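You operate a simulated robot arm through the tools that you are given. There is no shell and no other tool.

Carry out the task below with a simulated robot arm. There is one attempt and no reset: what you move stays moved.

Task
Tare the tray on the scale, scoop up the two potatoes beside it and weigh them in it.
Fine: tip them in from the scoop; scoop back; press WEIGH once; the tray ends on the scale.

It is judged by the outcome, as a careful person would: the job done as asked, and still so three seconds after it is handed in. It fails if anything else is knocked over, pushed out of place, dropped, spilled or broken.

Robot
A 7-joint arm with a two-finger parallel gripper, fixed in place. Base frame: the origin is at the foot of the arm, x ahead of it, y to its left, z up. Lengths are in mm, angles in degrees, forces in N, time in s.
With the tool pointing down near the work surface it reaches from about 440 to 920 mm from the base axis. Its first joint turns from -143.0 to 143.0 degrees. Payload 3 kg.
The TCP is the grasp point between the finger pads, 30 mm short of the fingertips. In the tool frame z runs along the fingers and y along their closing line. The gripper opens to 94 mm. The fingers are 28 mm wide and 10 mm thick; the gripper's body (50 by 96 mm) begins 55 mm behind the TCP.
Orientation is told as [roll, pitch, yaw] about the base's x, y, z axes, in that order, counted from this pose: with the fingers straight down and closing along the base's y, the tool's x points along the base's -x, its y along +y and its z along -z.

Tools
- The arm moves only by the tool step_arm. Its argument "commands" is a list of rows, each a list of 3 entries, a list of its own where there are three numbers: the shift along the base's x, y, z in mm, then the turn, a rotation vector about the base's x, y, z in degrees, then the finger opening in mm, from 0 to 94. In form: [[[x, y, z], [ax, ay, az], claw], ...]. A call has 1 to 20 rows; each row is the pose to reach, as a shift and turn from the pose commanded when the call began. A row lasts 0.2 s, in which the tool goes at most 50 mm and 8.6 degrees; a call with a longer step from one row to the next is refused whole, and so is a gripper value outside its range. Where a pose cannot be reached the arm comes as near as it can. A force on the tool above 40 N (or 10 N above the force at the start of the call, whichever is more), or a blocked arm, ends the call early, and 0.2 s more pass. Each finger travels about 72 mm/s and halts on what it meets, pressing with about 40 N; the grip force reading is that of the motor and also rises with nothing between the fingers. The clock runs only during rows and for 0.2 s after the last one: add rows that repeat a pose to give the fingers time. It gives the time, the measured TCP pose, the force on the tool (base axes), the opening and the grip force at its end, in the units of the frame above (readings bear some noise), with the torque about the TCP (base axes, N m) and any sound that the robot's microphone picked up.
- Cameras (640 x 400 px; columns grow to the right, rows downward): "scene" is fixed at [221.6, 648.2, 1510.5]; the picture's right is [-0.76, -0.65, 0.00], its down [-0.43, 0.50, -0.75] and it looks along [0.49, -0.57, -0.66] (base axes); focal length 277 px, centre (320, 200). "wrist" rides on the gripper at [76, 14, -102] in the tool frame; the picture's right is [-0.18, 0.98, 0.00], its down [-0.75, -0.14, -0.64] and it looks along [-0.63, -0.12, 0.77] (tool axes); focal length 243 px, centre (320, 200). There is no depth. A picture from a camera that has moved, and an enlarged one, comes with that camera's place and axes in the base frame and with its lens.
- grab_frame(camera): a new picture of that camera. No time passes.
- inspect(camera, box): a new picture of the part [left, top, right, bottom] of that camera's present view, enlarged. No time passes.
- job_done(): hands the job in; it is judged then, once.

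Places have to be worked out from the pictures, the camera data and where the tool is seen. Open the gripper and draw the arm clear of the work before you hand the job in, unless the task says otherwise.

The tools are called after "Emit:" as a command line: name --argument value ..., lists and objects as JSON in quotes. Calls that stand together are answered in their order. step_arm: Moves the arm, as the interface text tells. Its arguments: {"type":"object","properties":{"commands":{"type":"array"}},"required":["commands"]} The other tools are called the same way: grab_frame (camera) takes a picture; inspect (camera, box) takes an enlarged picture of a part of a camera's view; job_done () hands the job in.

At the start:

```text
time_s: 0.0
tcp_pos: [491.1, 221.5, 1294.4]
tool_rot: [0.0, 0.0, 0.0]
ft_force: [-0.7, -0.5, 0.6]
wrist_torque: [0.01, -0.03, -0.03]
gripper_width: 93.9
grasp_force: 0.1
```

scene: 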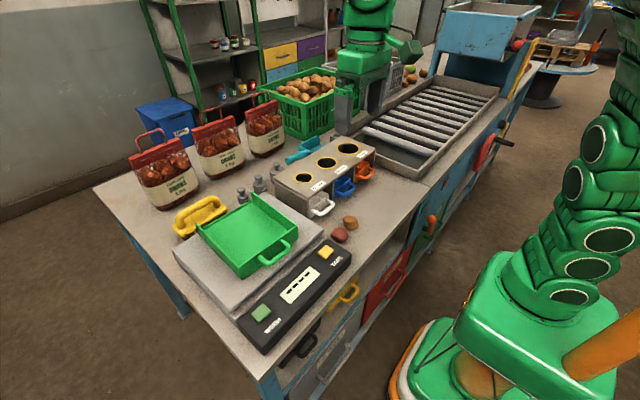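
wrist: 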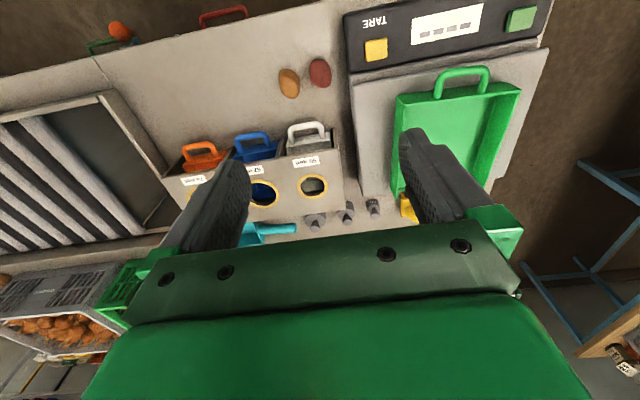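

I'll start by looking closely at the scene: the scale with its tray and panel, the potatoes, and the scoops.

Emit:
inspect --camera "scene" --box '[160, 120, 400, 360]'

Emit:
inspect --camera "wrist" --box '[150, 0, 560, 260]'

Emit:
inspect --camera "scene" --box '[230, 120, 400, 250]'

```text
1.67 times, centred on (280, 240) of scene
camera zoom: at [221.6, 648.2, 1510.5], right [-0.76, -0.65, 0.0], down [-0.43, 0.5, -0.75], along [0.49, -0.57, -0.66], focal length 462 px, centre (387, 133)
```

zoom: 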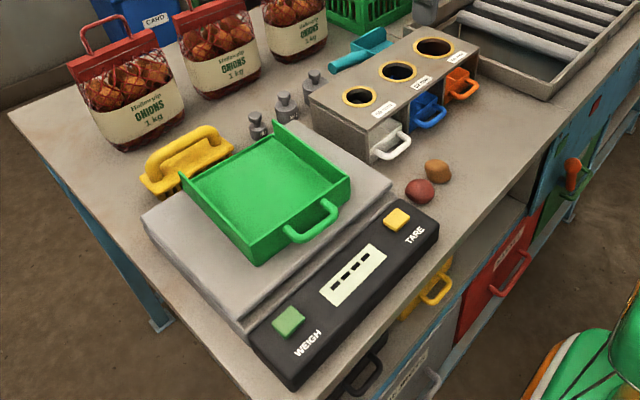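

```text
1.54 times, centred on (355, 130) of wrist
camera zoom: at [414.6, 233.8, 1396.9], right [0.18, 0.98, 0.0], down [0.75, -0.14, 0.64], along [0.63, -0.12, -0.77], focal length 373 px, centre (266, 308)
```

zoom: 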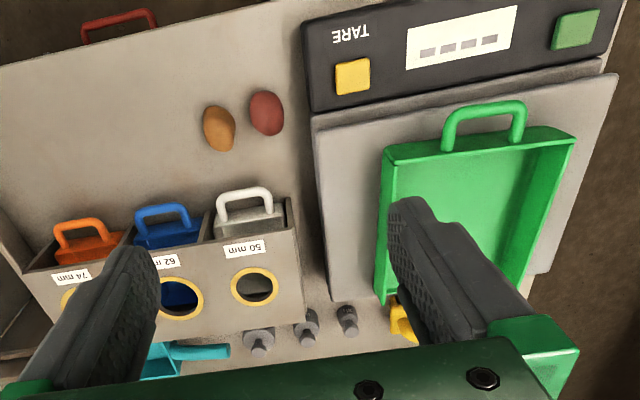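

```text
3.08 times, centred on (315, 185) of scene
camera zoom: at [221.6, 648.2, 1510.5], right [-0.76, -0.65, 0.0], down [-0.43, 0.5, -0.75], along [0.49, -0.57, -0.66], focal length 853 px, centre (335, 246)
```

zoom: 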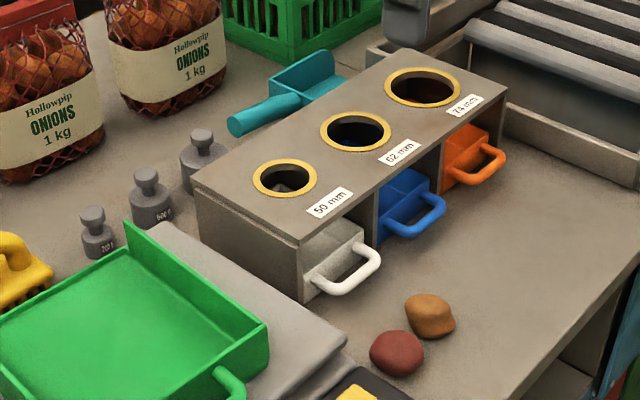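

From triangulating the two views, the TARE button is near (494, 308, 952). The potatoes are near (521, 214) and (531, 150) on a table at about z = 885, and the teal scoop is behind the sizing box near (865, 80). I'll move the wrist camera closer to the scoop, staying high.

Emit:
step_arm --commands '[[[25, -17, -20], [0, 0, 0], 94], [[50, -34, -40], [0, 0, 0], 94], [[75, -51, -60], [0, 0, 0], 94], [[100, -68, -80], [0, 0, 0], 94], [[125, -85, -80], [0, 0, 0], 94], [[150, -102, -80], [0, 0, 0], 94], [[175, -119, -80], [0, 0, 0], 94], [[200, -137, -80], [0, 0, 0], 94], [[200, -137, -80], [0, 0, 0], 94]]'

Emit:
grab_frame --camera "wrist"

Emit:
grab_frame --camera "scene"

```text
time_s: 2.0
tcp_pos: [691.7, 83.6, 1214.0]
tool_rot: [-0.1, 0.1, 0.1]
ft_force: [-0.3, 0.3, 0.4]
wrist_torque: [0.06, 0.0, 0.0]
gripper_width: 94.0
grasp_force: 0.0
```

```text
taken
camera wrist: at [614.4, 96.3, 1317.4], right [0.18, 0.98, 0.0], down [0.75, -0.14, 0.64], along [0.63, -0.12, -0.77], focal length 243 px, centre (320, 200)
```

wrist: 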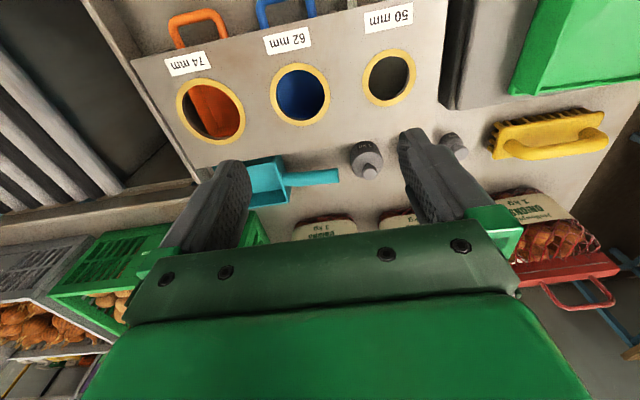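

```text
taken
```

scene: 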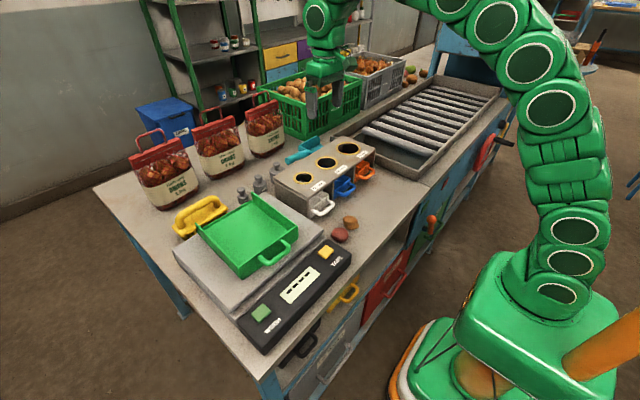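

Emit:
inspect --camera "wrist" --box '[230, 120, 400, 230]'

Emit:
inspect --camera "scene" --box '[260, 130, 340, 190]'

Emit:
inspect --camera "scene" --box '[160, 180, 300, 300]'

```text
3.64 times, centred on (315, 175) of wrist
camera zoom: at [614.4, 96.3, 1317.4], right [0.18, 0.98, 0.0], down [0.75, -0.14, 0.64], along [0.63, -0.12, -0.77], focal length 882 px, centre (338, 291)
```

zoom: 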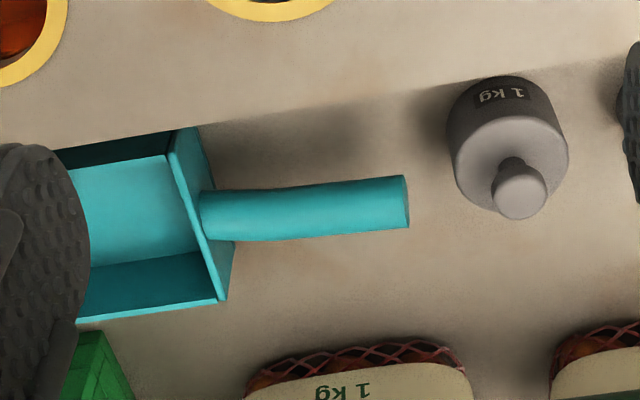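

```text
6.67 times, centred on (300, 160) of scene
camera zoom: at [221.6, 648.2, 1510.5], right [-0.76, -0.65, 0.0], down [-0.43, 0.5, -0.75], along [0.49, -0.57, -0.66], focal length 1848 px, centre (453, 467)
```

zoom: 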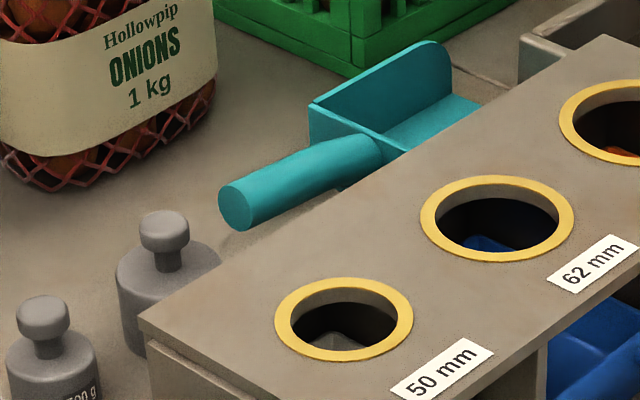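

```text
3.33 times, centred on (230, 240) of scene
camera zoom: at [221.6, 648.2, 1510.5], right [-0.76, -0.65, 0.0], down [-0.43, 0.5, -0.75], along [0.49, -0.57, -0.66], focal length 924 px, centre (620, 67)
```

zoom: 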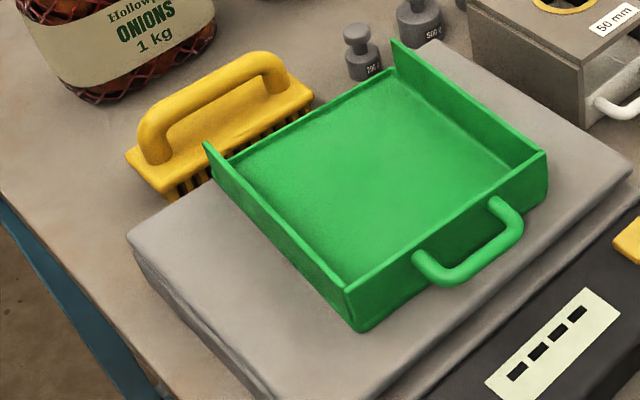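

The scoop is a small box scoop opening toward -y, with a straight raised handle toward +y. The left finger hides its bowl, so I'll shift the camera toward -y and lower it slightly.

Emit:
step_arm --commands '[[[10, -25, -20], [0, 0, 0], 94], [[20, -50, -40], [0, 0, 0], 94], [[30, -70, -60], [0, 0, 0], 94], [[30, -70, -60], [0, 0, 0], 94]]'

Emit:
grab_frame --camera "wrist"

Emit:
inspect --camera "wrist" --box '[240, 80, 440, 230]'

```text
time_s: 3.0
tcp_pos: [721.8, 13.0, 1154.1]
tool_rot: [0.0, 0.0, -0.1]
ft_force: [-0.4, -0.8, -0.2]
wrist_torque: [0.0, -0.02, -0.02]
gripper_width: 94.3
grasp_force: 0.0
```

```text
taken
camera wrist: at [644.9, 26.3, 1257.4], right [0.18, 0.98, 0.0], down [0.75, -0.14, 0.64], along [0.63, -0.12, -0.77], focal length 243 px, centre (320, 200)
```

wrist: 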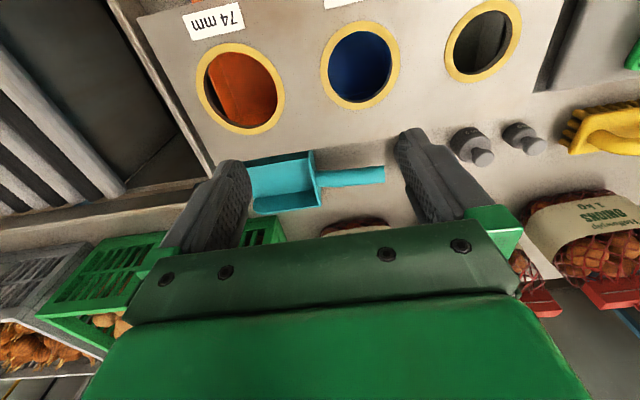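

```text
2.67 times, centred on (340, 155) of wrist
camera zoom: at [644.9, 26.3, 1257.4], right [0.18, 0.98, 0.0], down [0.75, -0.14, 0.64], along [0.63, -0.12, -0.77], focal length 647 px, centre (267, 320)
```

zoom: 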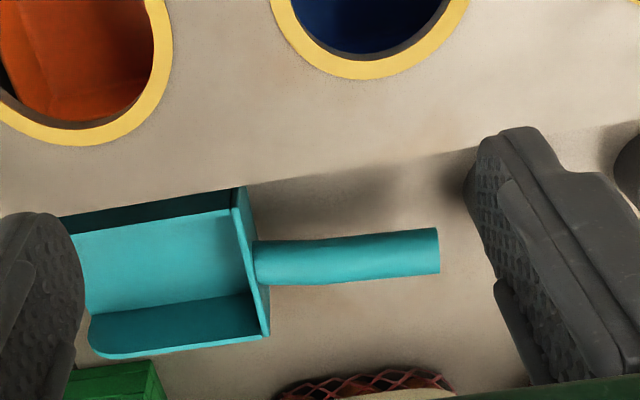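

The scoop bowl spans roughly x 814–908 and y -135 to -23. Its handle runs along y from about (858, -18, 938) to (862, 82, 955), clear of the sizing box, whose back edge is at x≈781. Next I'll look at the scale, buttons and potatoes from closer.

Emit:
step_arm --commands '[[[-24, 37, 10], [0, 0, 0], 94], [[-48, 74, 20], [0, 0, 0], 94], [[-72, 111, 20], [0, 0, 0], 94], [[-96, 148, 20], [0, 0, 0], 94], [[-120, 185, 20], [0, 0, 0], 94], [[-144, 222, 20], [0, 0, 0], 94], [[-168, 259, 20], [0, 0, 0], 94], [[-192, 296, 20], [0, 0, 0], 94], [[-216, 333, 20], [0, 0, 0], 94], [[-240, 370, 20], [0, 0, 0], 94], [[-260, 395, 20], [0, 0, 0], 94], [[-260, 395, 20], [0, 0, 0], 94]]'

Emit:
grab_frame --camera "wrist"

Emit:
inspect --camera "wrist" --box '[150, 0, 550, 250]'

```text
time_s: 5.6
tcp_pos: [459.9, 408.2, 1173.5]
tool_rot: [0.0, -0.1, 0.0]
ft_force: [0.3, -0.4, -1.2]
wrist_torque: [0.0, 0.0, 0.0]
gripper_width: 93.8
grasp_force: 0.0
```

```text
taken
camera wrist: at [384.1, 421.8, 1276.9], right [0.18, 0.98, 0.0], down [0.75, -0.14, 0.64], along [0.63, -0.12, -0.77], focal length 243 px, centre (320, 200)
```

wrist: 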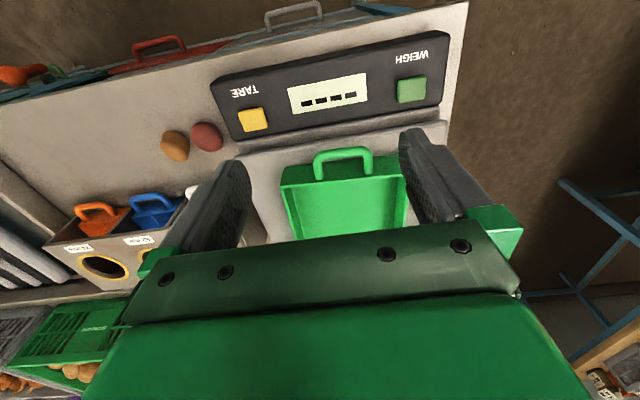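

```text
1.60 times, centred on (350, 125) of wrist
camera zoom: at [384.1, 421.8, 1276.9], right [0.18, 0.98, 0.0], down [0.75, -0.14, 0.64], along [0.63, -0.12, -0.77], focal length 388 px, centre (272, 320)
```

zoom: 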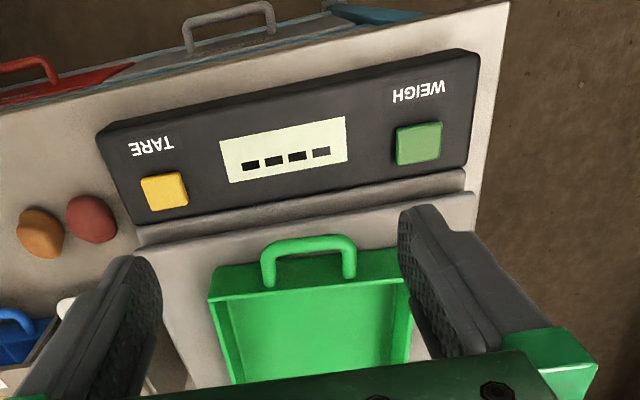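

TARE triangulates to (493, 308, ~953) and WEIGH to (493, 518, ~955). The tray sits on the platter with nothing else touching it. I'll close the fingers and hover the tips just above TARE.

Emit:
step_arm --commands '[[[8, -25, -30], [0, 0, 0], 60], [[16, -50, -60], [0, 0, 0], 30], [[24, -75, -90], [0, 0, 0], 0], [[33, -100, -120], [0, 0, 0], 0], [[33, -100, -155], [0, 0, 0], 0], [[33, -100, -155], [0, 0, 0], 0]]'

Emit:
grab_frame --camera "scene"

Emit:
grab_frame --camera "wrist"

Emit:
inspect --camera "scene" --box '[270, 190, 400, 290]'

```text
time_s: 7.0
tcp_pos: [493.4, 309.3, 1018.9]
tool_rot: [0.0, 0.0, 0.0]
ft_force: [-0.2, 0.4, 0.4]
wrist_torque: [0.01, 0.01, -0.02]
gripper_width: 0.1
grasp_force: 32.9
```

```text
taken
```

scene: 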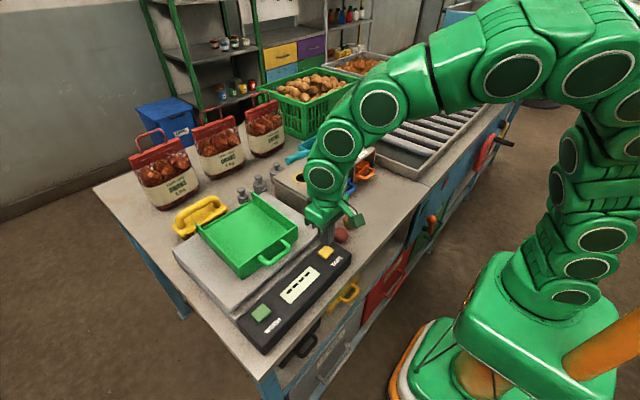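

```text
taken
camera wrist: at [416.9, 322.2, 1121.5], right [0.18, 0.98, 0.0], down [0.75, -0.14, 0.64], along [0.63, -0.12, -0.77], focal length 243 px, centre (320, 200)
```

wrist: 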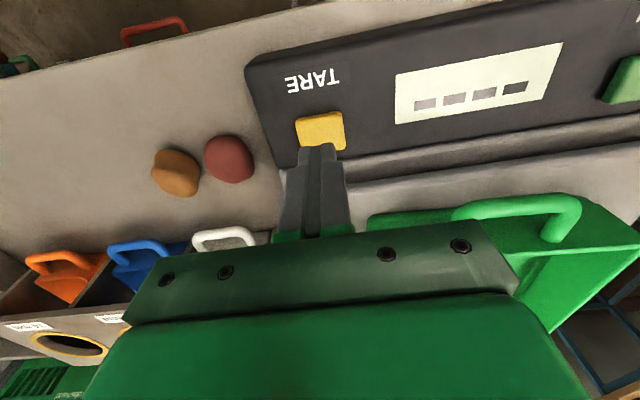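

```text
4.00 times, centred on (335, 240) of scene
camera zoom: at [221.6, 648.2, 1510.5], right [-0.76, -0.65, 0.0], down [-0.43, 0.5, -0.75], along [0.49, -0.57, -0.66], focal length 1109 px, centre (260, 40)
```

zoom: 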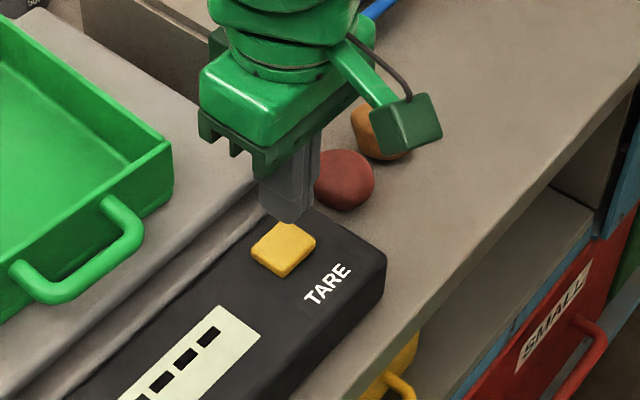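

The fingertips line up over the TARE button, about 35 mm above it. I'll descend slowly to the button top and watch for contact.

Emit:
step_arm --commands '[[[-1, -1, -15], [0, 0, 0], 0], [[-1, -1, -27], [0, 0, 0], 0], [[-1, -1, -31], [0, 0, 0], 0], [[-1, -1, -34], [0, 0, 0], 0], [[-1, -1, -36], [0, 0, 0], 0]]'

Emit:
inspect --camera "scene" --box '[270, 190, 400, 290]'

```text
time_s: 8.2
tcp_pos: [491.5, 307.4, 983.4]
tool_rot: [0.0, 0.1, 0.0]
ft_force: [-0.6, 0.1, 2.5]
wrist_torque: [0.02, 0.02, 0.02]
gripper_width: 0.0
grasp_force: 32.9
heard: click
```

```text
4.00 times, centred on (335, 240) of scene
camera zoom: at [221.6, 648.2, 1510.5], right [-0.76, -0.65, 0.0], down [-0.43, 0.5, -0.75], along [0.49, -0.57, -0.66], focal length 1109 px, centre (260, 40)
```

zoom: 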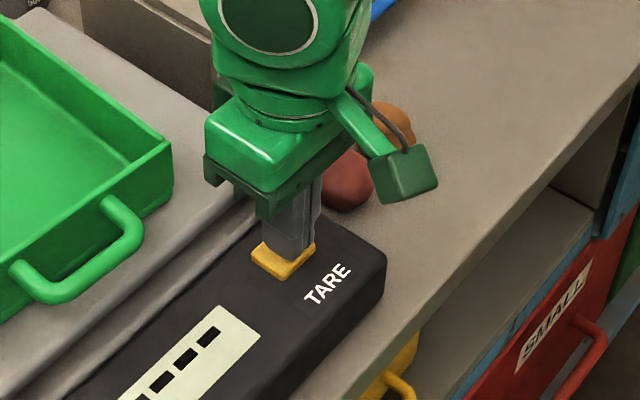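

A click came at a light 2.5 N, so TARE is pressed. I'll lift straight off and check the display.

Emit:
step_arm --commands '[[[0, 0, 15], [0, 0, 0], 0], [[0, 0, 40], [0, 0, 0], 0], [[0, 0, 80], [0, 0, 0], 0], [[0, -20, 120], [0, 0, 0], 0], [[0, -20, 120], [0, 0, 0], 0]]'

Emit:
inspect --camera "scene" --box '[220, 230, 370, 350]'

Emit:
grab_frame --camera "wrist"

```text
time_s: 9.4
tcp_pos: [493.3, 287.9, 1103.9]
tool_rot: [0.0, 0.0, 0.0]
ft_force: [-0.8, -0.2, 0.4]
wrist_torque: [0.03, 0.0, -0.01]
gripper_width: 0.0
grasp_force: 33.2
```

```text
3.33 times, centred on (295, 290) of scene
camera zoom: at [221.6, 648.2, 1510.5], right [-0.76, -0.65, 0.0], down [-0.43, 0.5, -0.75], along [0.49, -0.57, -0.66], focal length 924 px, centre (403, -100)
```

zoom: 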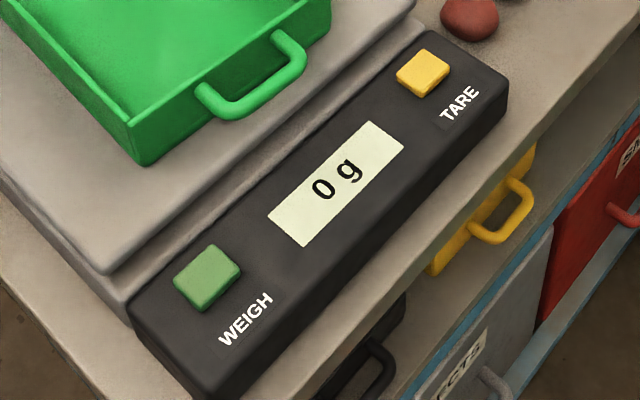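

```text
taken
camera wrist: at [417.3, 300.5, 1206.6], right [0.18, 0.98, 0.0], down [0.75, -0.14, 0.64], along [0.63, -0.12, -0.77], focal length 243 px, centre (320, 200)
```

wrist: 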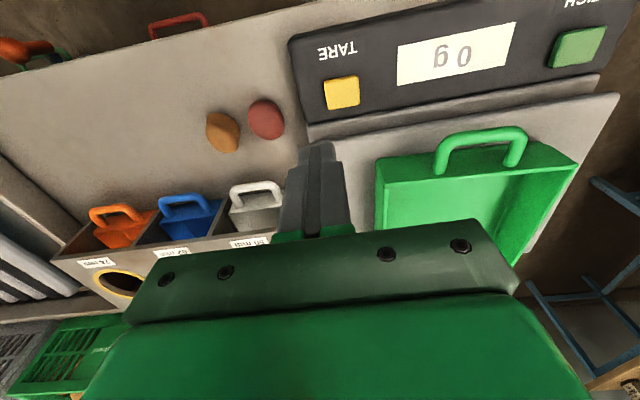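

TARE worked: the display reads 0 g. Next I'll bring the camera lower over the potatoes to measure them and the table height.

Emit:
step_arm --commands '[[[-15, -30, -25], [0, 0, 0], 0], [[-30, -60, -50], [0, 0, 0], 0], [[-45, -88, -75], [0, 0, 0], 0], [[-48, -88, -90], [0, 0, 0], 0], [[-48, -88, -90], [0, 0, 0], 0]]'

Emit:
grab_frame --camera "wrist"

Emit:
inspect --camera "wrist" --box '[240, 60, 440, 190]'

Emit:
inspect --camera "scene" --box '[300, 190, 400, 260]'

```text
time_s: 10.6
tcp_pos: [444.2, 199.6, 1013.6]
tool_rot: [0.0, 0.0, 0.0]
ft_force: [0.0, 0.2, -0.2]
wrist_torque: [-0.04, 0.01, -0.03]
gripper_width: 0.0
grasp_force: 33.5
```

```text
taken
camera wrist: at [368.7, 212.0, 1115.7], right [0.18, 0.98, 0.0], down [0.75, -0.14, 0.64], along [0.63, -0.12, -0.77], focal length 243 px, centre (320, 200)
```

wrist: 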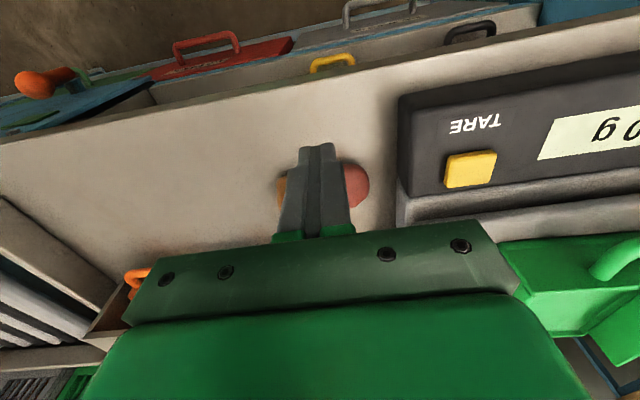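

```text
3.08 times, centred on (340, 125) of wrist
camera zoom: at [368.7, 212.0, 1115.7], right [0.18, 0.98, 0.0], down [0.75, -0.14, 0.64], along [0.63, -0.12, -0.77], focal length 746 px, centre (258, 431)
```

zoom: 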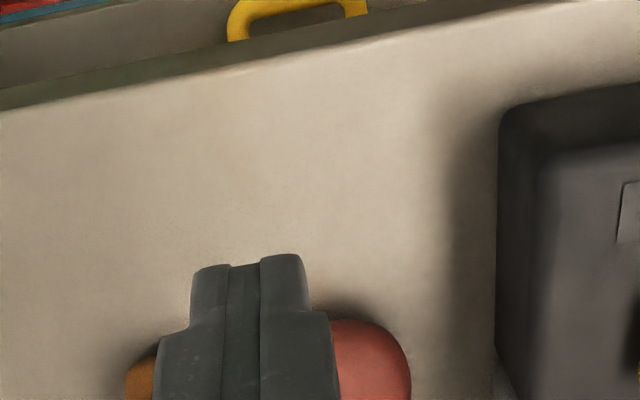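

```text
5.71 times, centred on (350, 225) of scene
camera zoom: at [221.6, 648.2, 1510.5], right [-0.76, -0.65, 0.0], down [-0.43, 0.5, -0.75], along [0.49, -0.57, -0.66], focal length 1584 px, centre (149, 57)
```

zoom: 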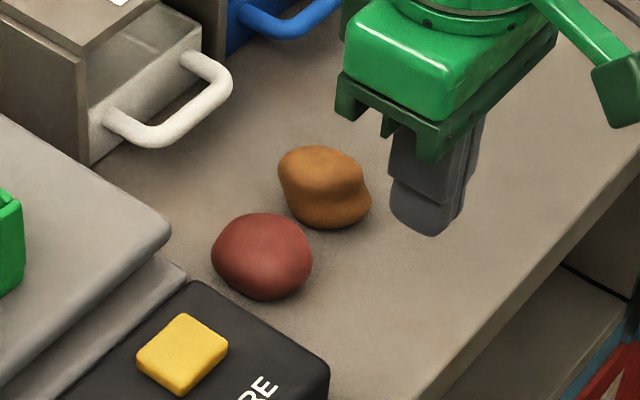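

The closed fingers hide the potatoes. I'll use this empty table spot (x≈444, 70 mm clear of them) to probe the table height with the fingertips, going slowly.

Emit:
step_arm --commands '[[[0, 0, -30], [0, 0, 0], 0], [[0, 0, -60], [0, 0, 0], 0], [[0, 0, -74], [0, 0, 0], 0], [[0, 0, -74], [0, 0, 0], 0]]'

Emit:
inspect --camera "scene" --box '[300, 190, 420, 270]'

```text
time_s: 11.6
tcp_pos: [445.2, 199.4, 938.2]
tool_rot: [0.0, 0.1, -0.1]
ft_force: [0.5, -0.3, 0.1]
wrist_torque: [0.0, -0.01, -0.01]
gripper_width: 0.3
grasp_force: 32.7
```

```text
5.00 times, centred on (360, 230) of scene
camera zoom: at [221.6, 648.2, 1510.5], right [-0.76, -0.65, 0.0], down [-0.43, 0.5, -0.75], along [0.49, -0.57, -0.66], focal length 1386 px, centre (120, 50)
```

zoom: 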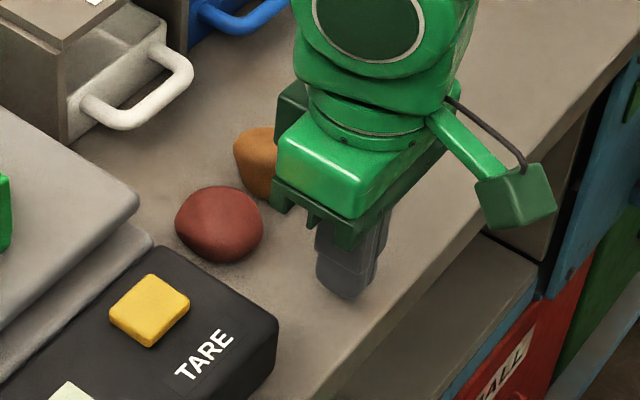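

Emit:
step_arm --commands '[[[0, 0, -3], [0, 0, 0], 0], [[0, 0, -6], [0, 0, 0], 0], [[0, 0, -8], [0, 0, 0], 0]]'

```text
time_s: 12.4
tcp_pos: [444.5, 200.6, 930.9]
tool_rot: [0.1, 0.0, -0.1]
ft_force: [-0.4, -0.2, 0.3]
wrist_torque: [0.04, 0.0, -0.02]
gripper_width: 0.0
grasp_force: 33.2
```

No contact yet with the tips at about z = 901. I'll continue in small increments.

Emit:
step_arm --commands '[[[0, 0, -2], [0, 0, 0], 0], [[0, 0, -3], [0, 0, 0], 0], [[0, 0, -4], [0, 0, 0], 0]]'

Emit:
inspect --camera "scene" --box '[300, 190, 420, 270]'

```text
time_s: 12.9
tcp_pos: [445.1, 201.8, 930.5]
tool_rot: [0.0, -0.1, 0.0]
ft_force: [-8.4, -2.4, 19.1]
wrist_torque: [-0.07, 0.52, -0.03]
gripper_width: 0.0
grasp_force: 33.4
stopped in row 2: the force on the tool passed its limit at 47 N (the readings are from after the stop); the commanded pose is now the measured one
```

```text
5.00 times, centred on (360, 230) of scene
camera zoom: at [221.6, 648.2, 1510.5], right [-0.76, -0.65, 0.0], down [-0.43, 0.5, -0.75], along [0.49, -0.57, -0.66], focal length 1386 px, centre (120, 50)
```

zoom: 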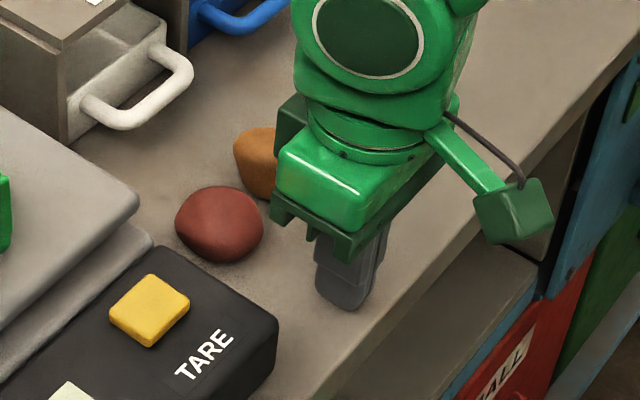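

Contact came at TCP z≈930, so the table surface is at z≈900 and is quite stiff. I'll lift off, open the fingers and get a clear view of the potatoes.

Emit:
step_arm --commands '[[[0, 0, 30], [0, 0, 0], 0], [[0, 0, 70], [0, 0, 0], 20], [[0, -7, 115], [0, 0, 0], 50], [[0, -15, 150], [0, 0, 0], 80], [[0, -15, 150], [0, 0, 0], 94], [[0, -15, 150], [0, 0, 0], 94]]'

Emit:
grab_frame --camera "wrist"

Emit:
inspect --camera "wrist" --box '[220, 60, 420, 190]'

Emit:
inspect --camera "scene" --box '[310, 200, 380, 250]'

```text
time_s: 14.3
tcp_pos: [445.5, 185.4, 1080.9]
tool_rot: [0.0, -0.2, 0.0]
ft_force: [-0.1, 0.5, 0.2]
wrist_torque: [-0.02, -0.04, -0.04]
gripper_width: 94.0
grasp_force: 0.1
```

```text
taken
camera wrist: at [368.9, 197.4, 1182.8], right [0.18, 0.98, 0.0], down [0.75, -0.14, 0.64], along [0.63, -0.12, -0.77], focal length 243 px, centre (320, 200)
```

wrist: 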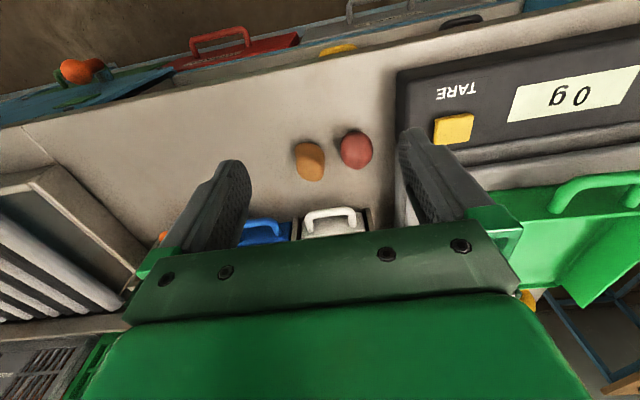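

```text
3.08 times, centred on (320, 125) of wrist
camera zoom: at [368.9, 197.4, 1182.8], right [0.18, 0.98, 0.0], down [0.75, -0.14, 0.64], along [0.63, -0.12, -0.77], focal length 746 px, centre (320, 431)
```

zoom: 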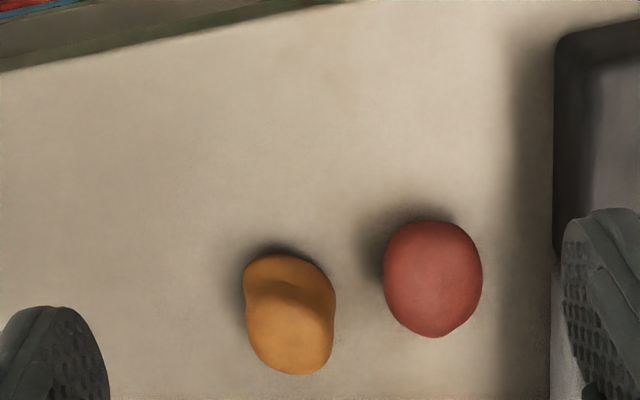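

```text
8.00 times, centred on (345, 225) of scene
camera zoom: at [221.6, 648.2, 1510.5], right [-0.76, -0.65, 0.0], down [-0.43, 0.5, -0.75], along [0.49, -0.57, -0.66], focal length 2218 px, centre (120, 0)
```

zoom: 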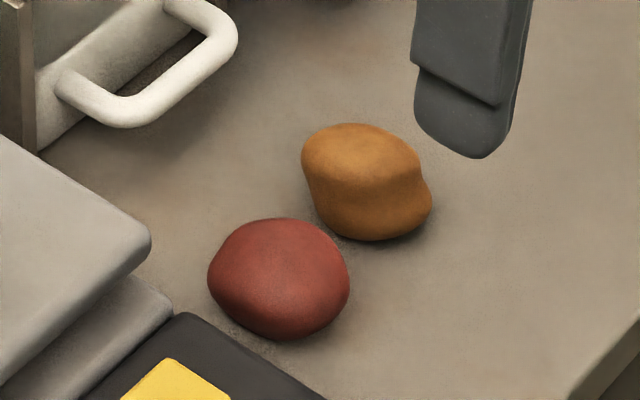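

The table is at z≈900, with the red potato near (517, 214), the brown near (522, 155), and the scale's side wall at y≈260. I'll fetch the scoop: stay high, move above its handle, and yaw the gripper +90° so the fingers close along x.

Emit:
step_arm --commands '[[[37.6, -16.6, 20], [0, 0, 8.18], 80], [[75.2, -33.2, 40], [0, 0, 16.36], 60], [[112.8, -49.8, 60], [0, 0, 24.54], 60], [[150.4, -66.4, 70], [0, 0, 32.72], 60], [[188, -83, 70], [0, 0, 40.9], 60], [[225.6, -99.6, 70], [0, 0, 49.08], 60], [[263.2, -116.2, 70], [0, 0, 57.26], 60], [[300.8, -132.8, 70], [0, 0, 65.44], 60], [[338.4, -149.4, 70], [0, 0, 73.62], 60], [[376, -166, 70], [0, 0, 81.8], 60], [[414, -183, 70], [0, 0, 90], 60], [[414, -183, 70], [0, 0, 90], 60]]'

Emit:
grab_frame --camera "wrist"

Emit:
grab_frame --camera "scene"

```text
time_s: 16.9
tcp_pos: [832.5, 11.9, 1115.0]
tool_rot: [0.0, -0.1, 90.0]
ft_force: [-0.1, -0.5, -0.8]
wrist_torque: [-0.03, -0.01, 0.0]
gripper_width: 59.6
grasp_force: 0.0
out of reach, approached as far as the arm can: row 10, 11, 12
```

```text
taken
camera wrist: at [818.3, -66.5, 1218.3], right [-0.98, 0.18, 0.0], down [0.14, 0.75, 0.64], along [0.12, 0.63, -0.77], focal length 243 px, centre (320, 200)
```

wrist: 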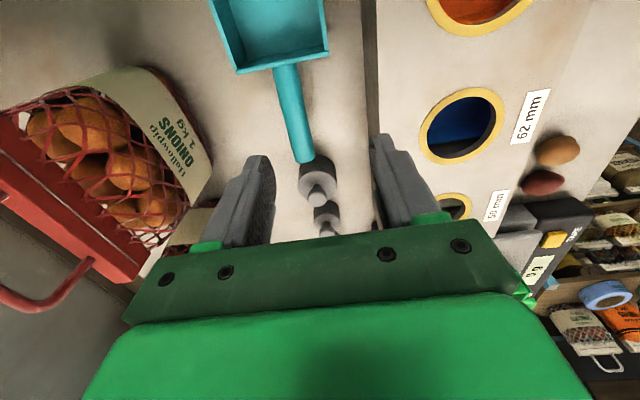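

```text
taken
```

scene: 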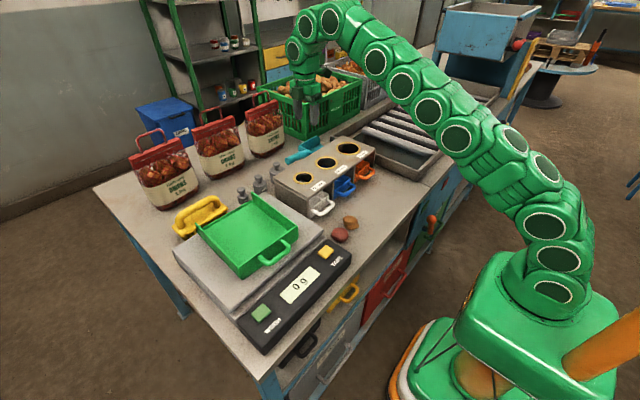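

At this height the reach stops at x≈833, but it extends further lower down. I'll zoom on the handle from this view to pin its axis before descending.

Emit:
inspect --camera "wrist" --box '[200, 0, 380, 180]'

Emit:
inspect --camera "scene" --box '[260, 130, 340, 190]'

```text
2.22 times, centred on (290, 90) of wrist
camera zoom: at [818.3, -66.5, 1218.3], right [-0.98, 0.18, 0.0], down [0.14, 0.75, 0.64], along [0.12, 0.63, -0.77], focal length 539 px, centre (387, 444)
```

zoom: 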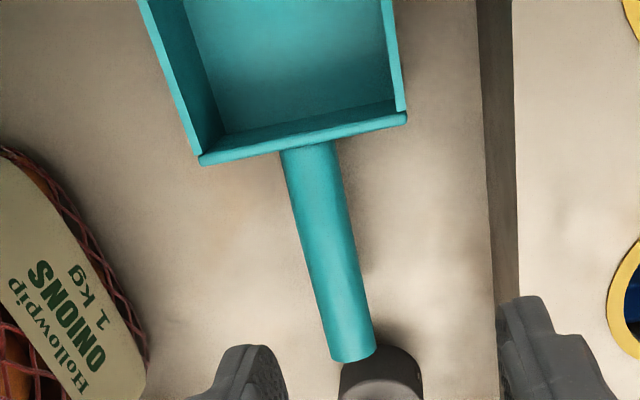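

```text
6.67 times, centred on (300, 160) of scene
camera zoom: at [221.6, 648.2, 1510.5], right [-0.76, -0.65, 0.0], down [-0.43, 0.5, -0.75], along [0.49, -0.57, -0.66], focal length 1848 px, centre (453, 467)
```

zoom: 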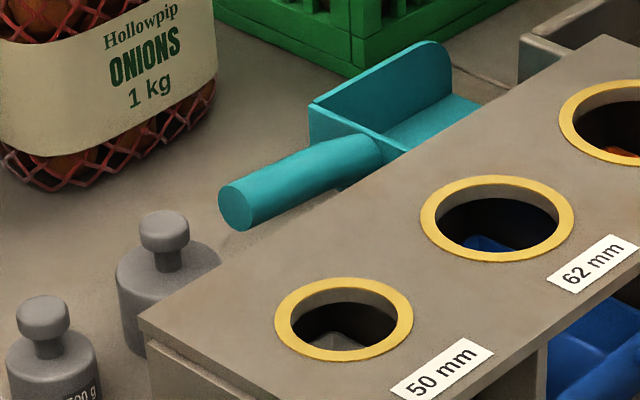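

The handle axis is at x≈863.5, running along y from -19 to 80, with z≈941 near y = 0. I'll lower first in small moves to see how the commanded reference behaves after the reach clip.

Emit:
step_arm --commands '[[[0, 0, -25], [0, 0, 0], 60], [[0, 0, -50], [0, 0, 0], 60], [[0, 0, -50], [0, 0, 0], 60]]'

```text
time_s: 17.7
tcp_pos: [832.3, 10.2, 1065.0]
tool_rot: [0.0, -0.2, 90.0]
ft_force: [0.1, -0.4, -0.3]
wrist_torque: [0.02, 0.04, 0.05]
gripper_width: 60.0
grasp_force: 0.0
```

The reference is the clipped pose. Now I'll shift over the handle at z≈1010 and check alignment before going around it.

Emit:
step_arm --commands '[[[10, -3, -20], [0, 0, 0], 60], [[20, -6, -40], [0, 0, 0], 60], [[31, -8, -60], [0, 0, 0], 60], [[31, -8, -60], [0, 0, 0], 60]]'

Emit:
grab_frame --camera "wrist"

Emit:
inspect --camera "scene" --box '[260, 110, 360, 190]'

```text
time_s: 18.7
tcp_pos: [863.4, 3.1, 1005.6]
tool_rot: [0.2, -0.1, 90.0]
ft_force: [0.0, 0.9, 1.1]
wrist_torque: [-0.03, -0.01, 0.0]
gripper_width: 60.0
grasp_force: 0.0
```

```text
taken
camera wrist: at [848.6, -74.8, 1108.5], right [-0.98, 0.18, 0.0], down [0.14, 0.75, 0.64], along [0.12, 0.63, -0.77], focal length 243 px, centre (320, 200)
```

wrist: 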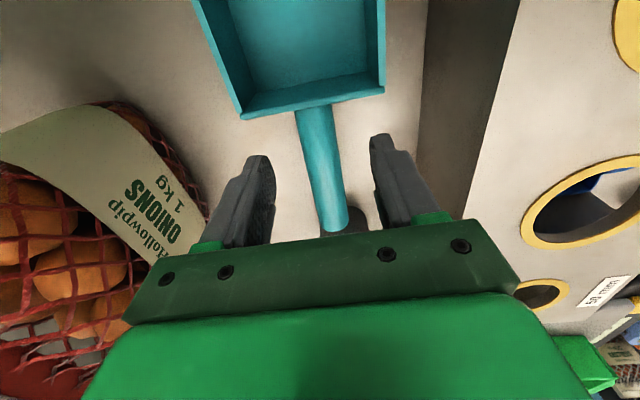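

```text
5.00 times, centred on (310, 150) of scene
camera zoom: at [221.6, 648.2, 1510.5], right [-0.76, -0.65, 0.0], down [-0.43, 0.5, -0.75], along [0.49, -0.57, -0.66], focal length 1386 px, centre (370, 450)
```

zoom: 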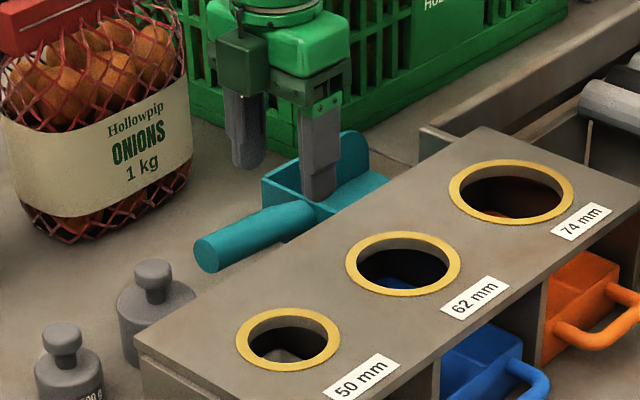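

The fingers straddle the handle with clearance to the back plate. I'll descend to z≈942 so the handle lies at the TCP, without closing yet.

Emit:
step_arm --commands '[[[0.5, 0, -20], [0, 0, 0], 60], [[0.5, 0, -40], [0, 0, 0], 60], [[0.5, 0, -55], [0, 0, 0], 60], [[0.5, 0, -63], [0, 0, 0], 60], [[0.5, 0, -63], [0, 0, 0], 60]]'

Emit:
grab_frame --camera "wrist"

Emit:
inspect --camera "scene" --box '[260, 110, 360, 190]'

```text
time_s: 19.9
tcp_pos: [863.4, 2.5, 942.9]
tool_rot: [0.0, -0.1, 90.0]
ft_force: [0.2, 0.6, -0.2]
wrist_torque: [0.01, 0.01, 0.01]
gripper_width: 59.8
grasp_force: 0.0
```

```text
taken
camera wrist: at [849.0, -74.7, 1045.6], right [-0.98, 0.18, 0.0], down [0.14, 0.75, 0.64], along [0.12, 0.63, -0.77], focal length 243 px, centre (320, 200)
```

wrist: 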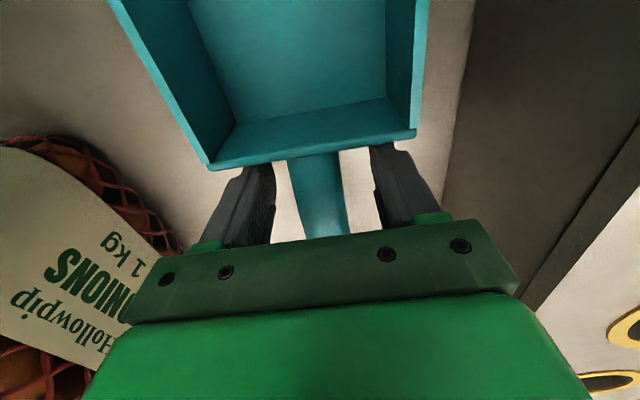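

```text
5.00 times, centred on (310, 150) of scene
camera zoom: at [221.6, 648.2, 1510.5], right [-0.76, -0.65, 0.0], down [-0.43, 0.5, -0.75], along [0.49, -0.57, -0.66], focal length 1386 px, centre (370, 450)
```

zoom: 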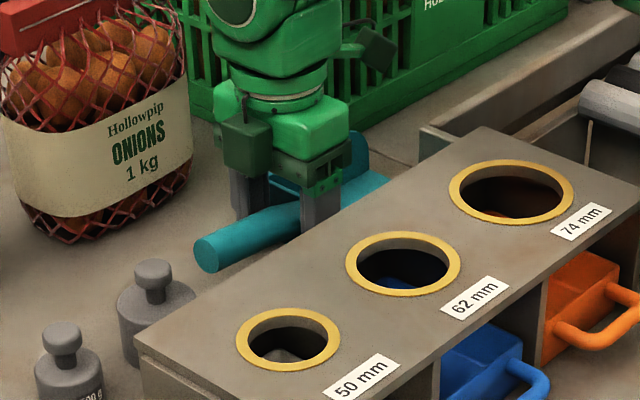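

The handle is centred between the fingers and the bowl is visible below the camera. I'll close on the handle.

Emit:
step_arm --commands '[[[0, 0, 0], [0, 0, 0], 40], [[0, 0, 0], [0, 0, 0], 20], [[0, 0, 0], [0, 0, 0], 0], [[0, 0, 0], [0, 0, 0], 0], [[0, 0, 0], [0, 0, 0], 0]]'

Emit:
grab_frame --camera "wrist"

```text
time_s: 21.1
tcp_pos: [862.2, 2.6, 943.4]
tool_rot: [0.0, -0.1, 90.0]
ft_force: [-0.4, 0.4, 0.9]
wrist_torque: [-0.02, -0.04, 0.03]
gripper_width: 30.0
grasp_force: 39.6
```

```text
taken
camera wrist: at [849.0, -74.6, 1045.6], right [-0.98, 0.18, 0.0], down [0.14, 0.75, 0.64], along [0.12, 0.63, -0.77], focal length 243 px, centre (320, 200)
```

wrist: 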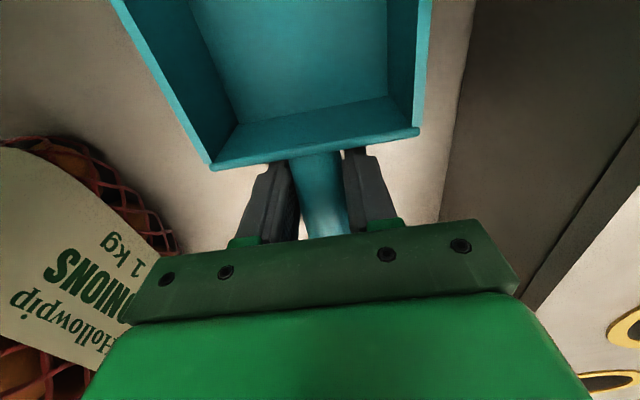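

The grip is firm on the handle at 30 mm wide and 39.6 N, and the scoop has barely moved. I'll lift it a little and check that it hangs level.

Emit:
step_arm --commands '[[[0, 0, 8], [0, 0, 0], 0], [[0, 0, 20], [0, 0, 0], 0], [[0, 0, 35], [0, 0, 0], 0], [[0, 0, 35], [0, 0, 0], 0]]'

Emit:
grab_frame --camera "wrist"

Emit:
inspect --camera "scene" --box '[260, 110, 360, 190]'

```text
time_s: 22.1
tcp_pos: [863.2, 2.5, 977.3]
tool_rot: [0.0, -0.1, 90.0]
ft_force: [0.0, 0.2, -1.1]
wrist_torque: [-0.01, -0.01, -0.02]
gripper_width: 25.1
grasp_force: 40.4
```

```text
taken
camera wrist: at [849.1, -74.7, 1080.5], right [-0.98, 0.18, 0.0], down [0.14, 0.75, 0.64], along [0.12, 0.63, -0.77], focal length 243 px, centre (320, 200)
```

wrist: 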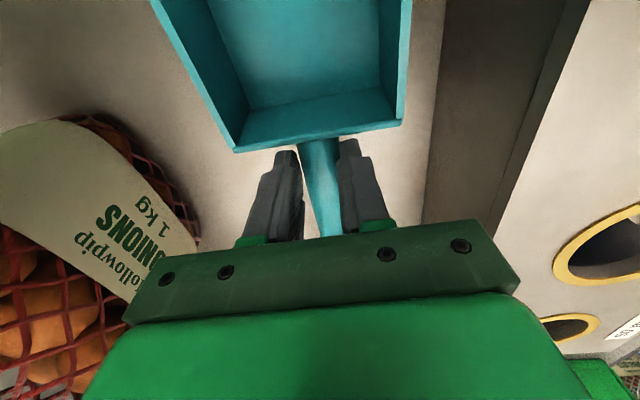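

```text
5.00 times, centred on (310, 150) of scene
camera zoom: at [221.6, 648.2, 1510.5], right [-0.76, -0.65, 0.0], down [-0.43, 0.5, -0.75], along [0.49, -0.57, -0.66], focal length 1386 px, centre (370, 450)
```

zoom: 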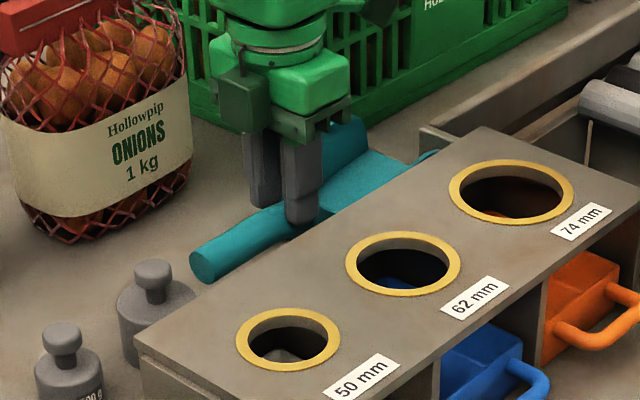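

The finger width dropped from 30 to 25 mm while lifting, so the handle seems to be slipping. I'll stop here and look closer.

Emit:
inspect --camera "scene" --box '[275, 130, 335, 175]'

Emit:
inspect --camera "wrist" --box '[220, 100, 440, 240]'

```text
8.89 times, centred on (305, 152) of scene
camera zoom: at [221.6, 648.2, 1510.5], right [-0.76, -0.65, 0.0], down [-0.43, 0.5, -0.75], along [0.49, -0.57, -0.66], focal length 2464 px, centre (453, 622)
```

zoom: 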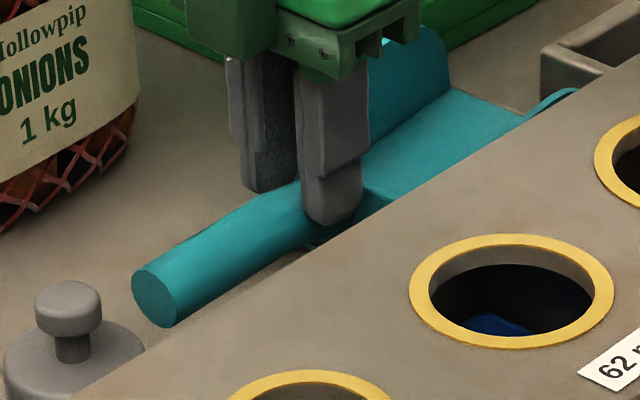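

```text
2.86 times, centred on (330, 170) of wrist
camera zoom: at [849.1, -74.7, 1080.5], right [-0.98, 0.18, 0.0], down [0.14, 0.75, 0.64], along [0.12, 0.63, -0.77], focal length 693 px, centre (291, 286)
```

zoom: 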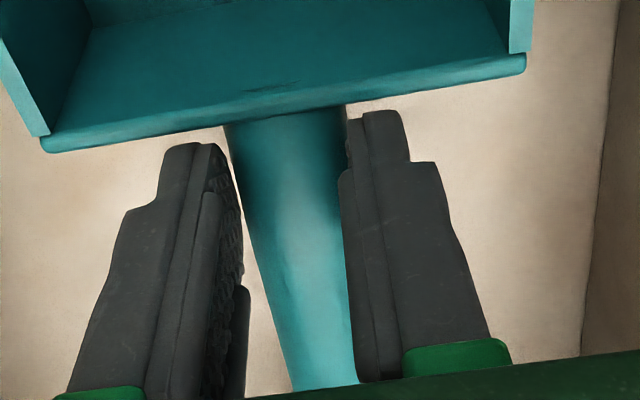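

The fingers slid up the handle instead of lifting. The scoop is still on the table, tilted a few degrees nose-up by the tips squeezing the handle's top. I'll release gradually so the nose settles gently, then regrip further along the handle.

Emit:
step_arm --commands '[[[0, 0, 0], [0, 0, 0], 25], [[0, 0, 0], [0, 0, 0], 25.5], [[0, 0, 0], [0, 0, 0], 26], [[0, 0, 0], [0, 0, 0], 26.5], [[0, 0, 0], [0, 0, 0], 27], [[0, 0, 0], [0, 0, 0], 27.5], [[0, 0, 0], [0, 0, 0], 28], [[0, 0, 0], [0, 0, 0], 29], [[0, 0, 0], [0, 0, 0], 30]]'

Emit:
inspect --camera "scene" --box '[275, 130, 335, 175]'

```text
time_s: 24.1
tcp_pos: [862.8, 2.7, 978.3]
tool_rot: [-0.1, -0.1, 90.0]
ft_force: [-0.8, 0.2, -0.6]
wrist_torque: [0.04, 0.01, -0.03]
gripper_width: 30.1
grasp_force: 0.1
```

```text
8.89 times, centred on (305, 152) of scene
camera zoom: at [221.6, 648.2, 1510.5], right [-0.76, -0.65, 0.0], down [-0.43, 0.5, -0.75], along [0.49, -0.57, -0.66], focal length 2464 px, centre (453, 622)
```

zoom: 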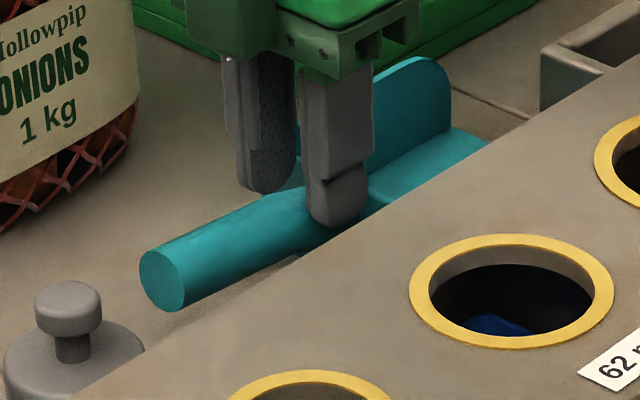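

The scoop has settled flat, essentially at its original spot. I'll open, move to mid-handle (y≈45) and go deeper around it.

Emit:
step_arm --commands '[[[0, 0, 10], [0, 0, 0], 45], [[0, 0, 20], [0, 0, 0], 60], [[0.5, 22, 20], [0, 0, 0], 60], [[1, 43, 20], [0, 0, 0], 60], [[1, 43, 0], [0, 0, 0], 60], [[1, 43, -20], [0, 0, 0], 60], [[1, 43, -36], [0, 0, 0], 60], [[1, 43, -36], [0, 0, 0], 60]]'

Emit:
grab_frame --camera "wrist"

Emit:
inspect --camera "scene" --box '[275, 130, 335, 175]'

```text
time_s: 25.9
tcp_pos: [864.2, 45.5, 940.4]
tool_rot: [0.0, -0.1, 90.0]
ft_force: [0.0, 0.5, -0.8]
wrist_torque: [0.01, 0.0, 0.02]
gripper_width: 60.2
grasp_force: 0.1
```

```text
taken
camera wrist: at [849.7, -31.8, 1044.8], right [-0.98, 0.18, 0.0], down [0.14, 0.75, 0.64], along [0.12, 0.63, -0.77], focal length 243 px, centre (320, 200)
```

wrist: 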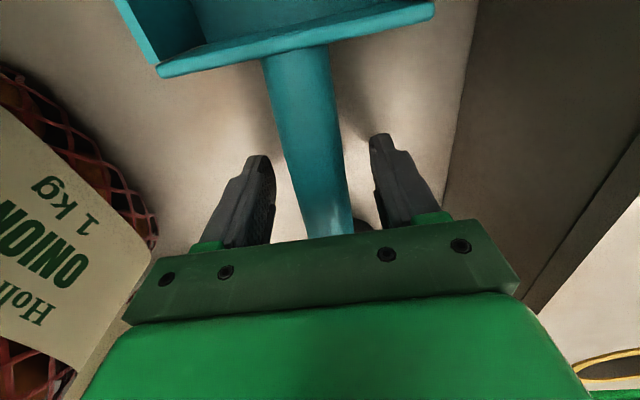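

```text
8.89 times, centred on (305, 152) of scene
camera zoom: at [221.6, 648.2, 1510.5], right [-0.76, -0.65, 0.0], down [-0.43, 0.5, -0.75], along [0.49, -0.57, -0.66], focal length 2464 px, centre (453, 622)
```

zoom: 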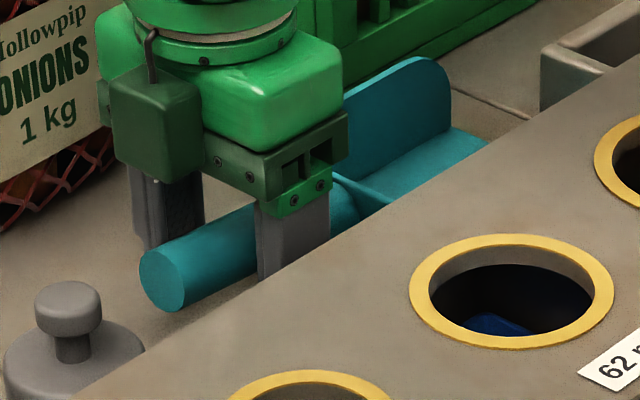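

The handle is centred between the fingers at mid-length. I'll close and read the width.

Emit:
step_arm --commands '[[[0, 0, 0], [0, 0, 0], 40], [[0, 0, 0], [0, 0, 0], 20], [[0, 0, 0], [0, 0, 0], 0], [[0, 0, 0], [0, 0, 0], 0], [[0, 0, 0], [0, 0, 0], 0]]'

Emit:
grab_frame --camera "wrist"

```text
time_s: 27.1
tcp_pos: [865.1, 46.4, 941.7]
tool_rot: [0.0, 0.0, 89.9]
ft_force: [-1.1, -0.9, 1.1]
wrist_torque: [-0.07, 0.03, -0.07]
gripper_width: 30.5
grasp_force: 40.2
```

```text
taken
camera wrist: at [849.7, -31.7, 1045.0], right [-0.98, 0.18, 0.0], down [0.14, 0.75, 0.64], along [0.12, 0.63, -0.77], focal length 243 px, centre (320, 200)
```

wrist: 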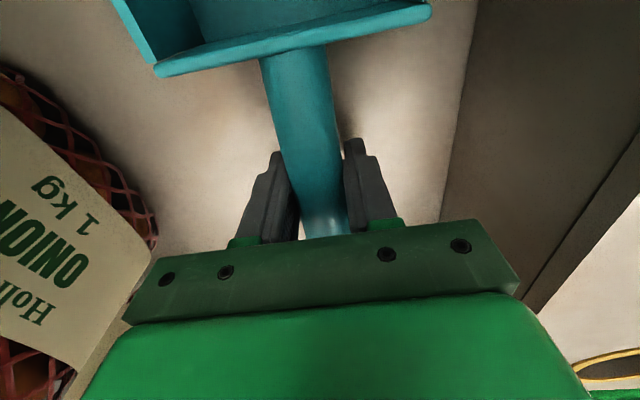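

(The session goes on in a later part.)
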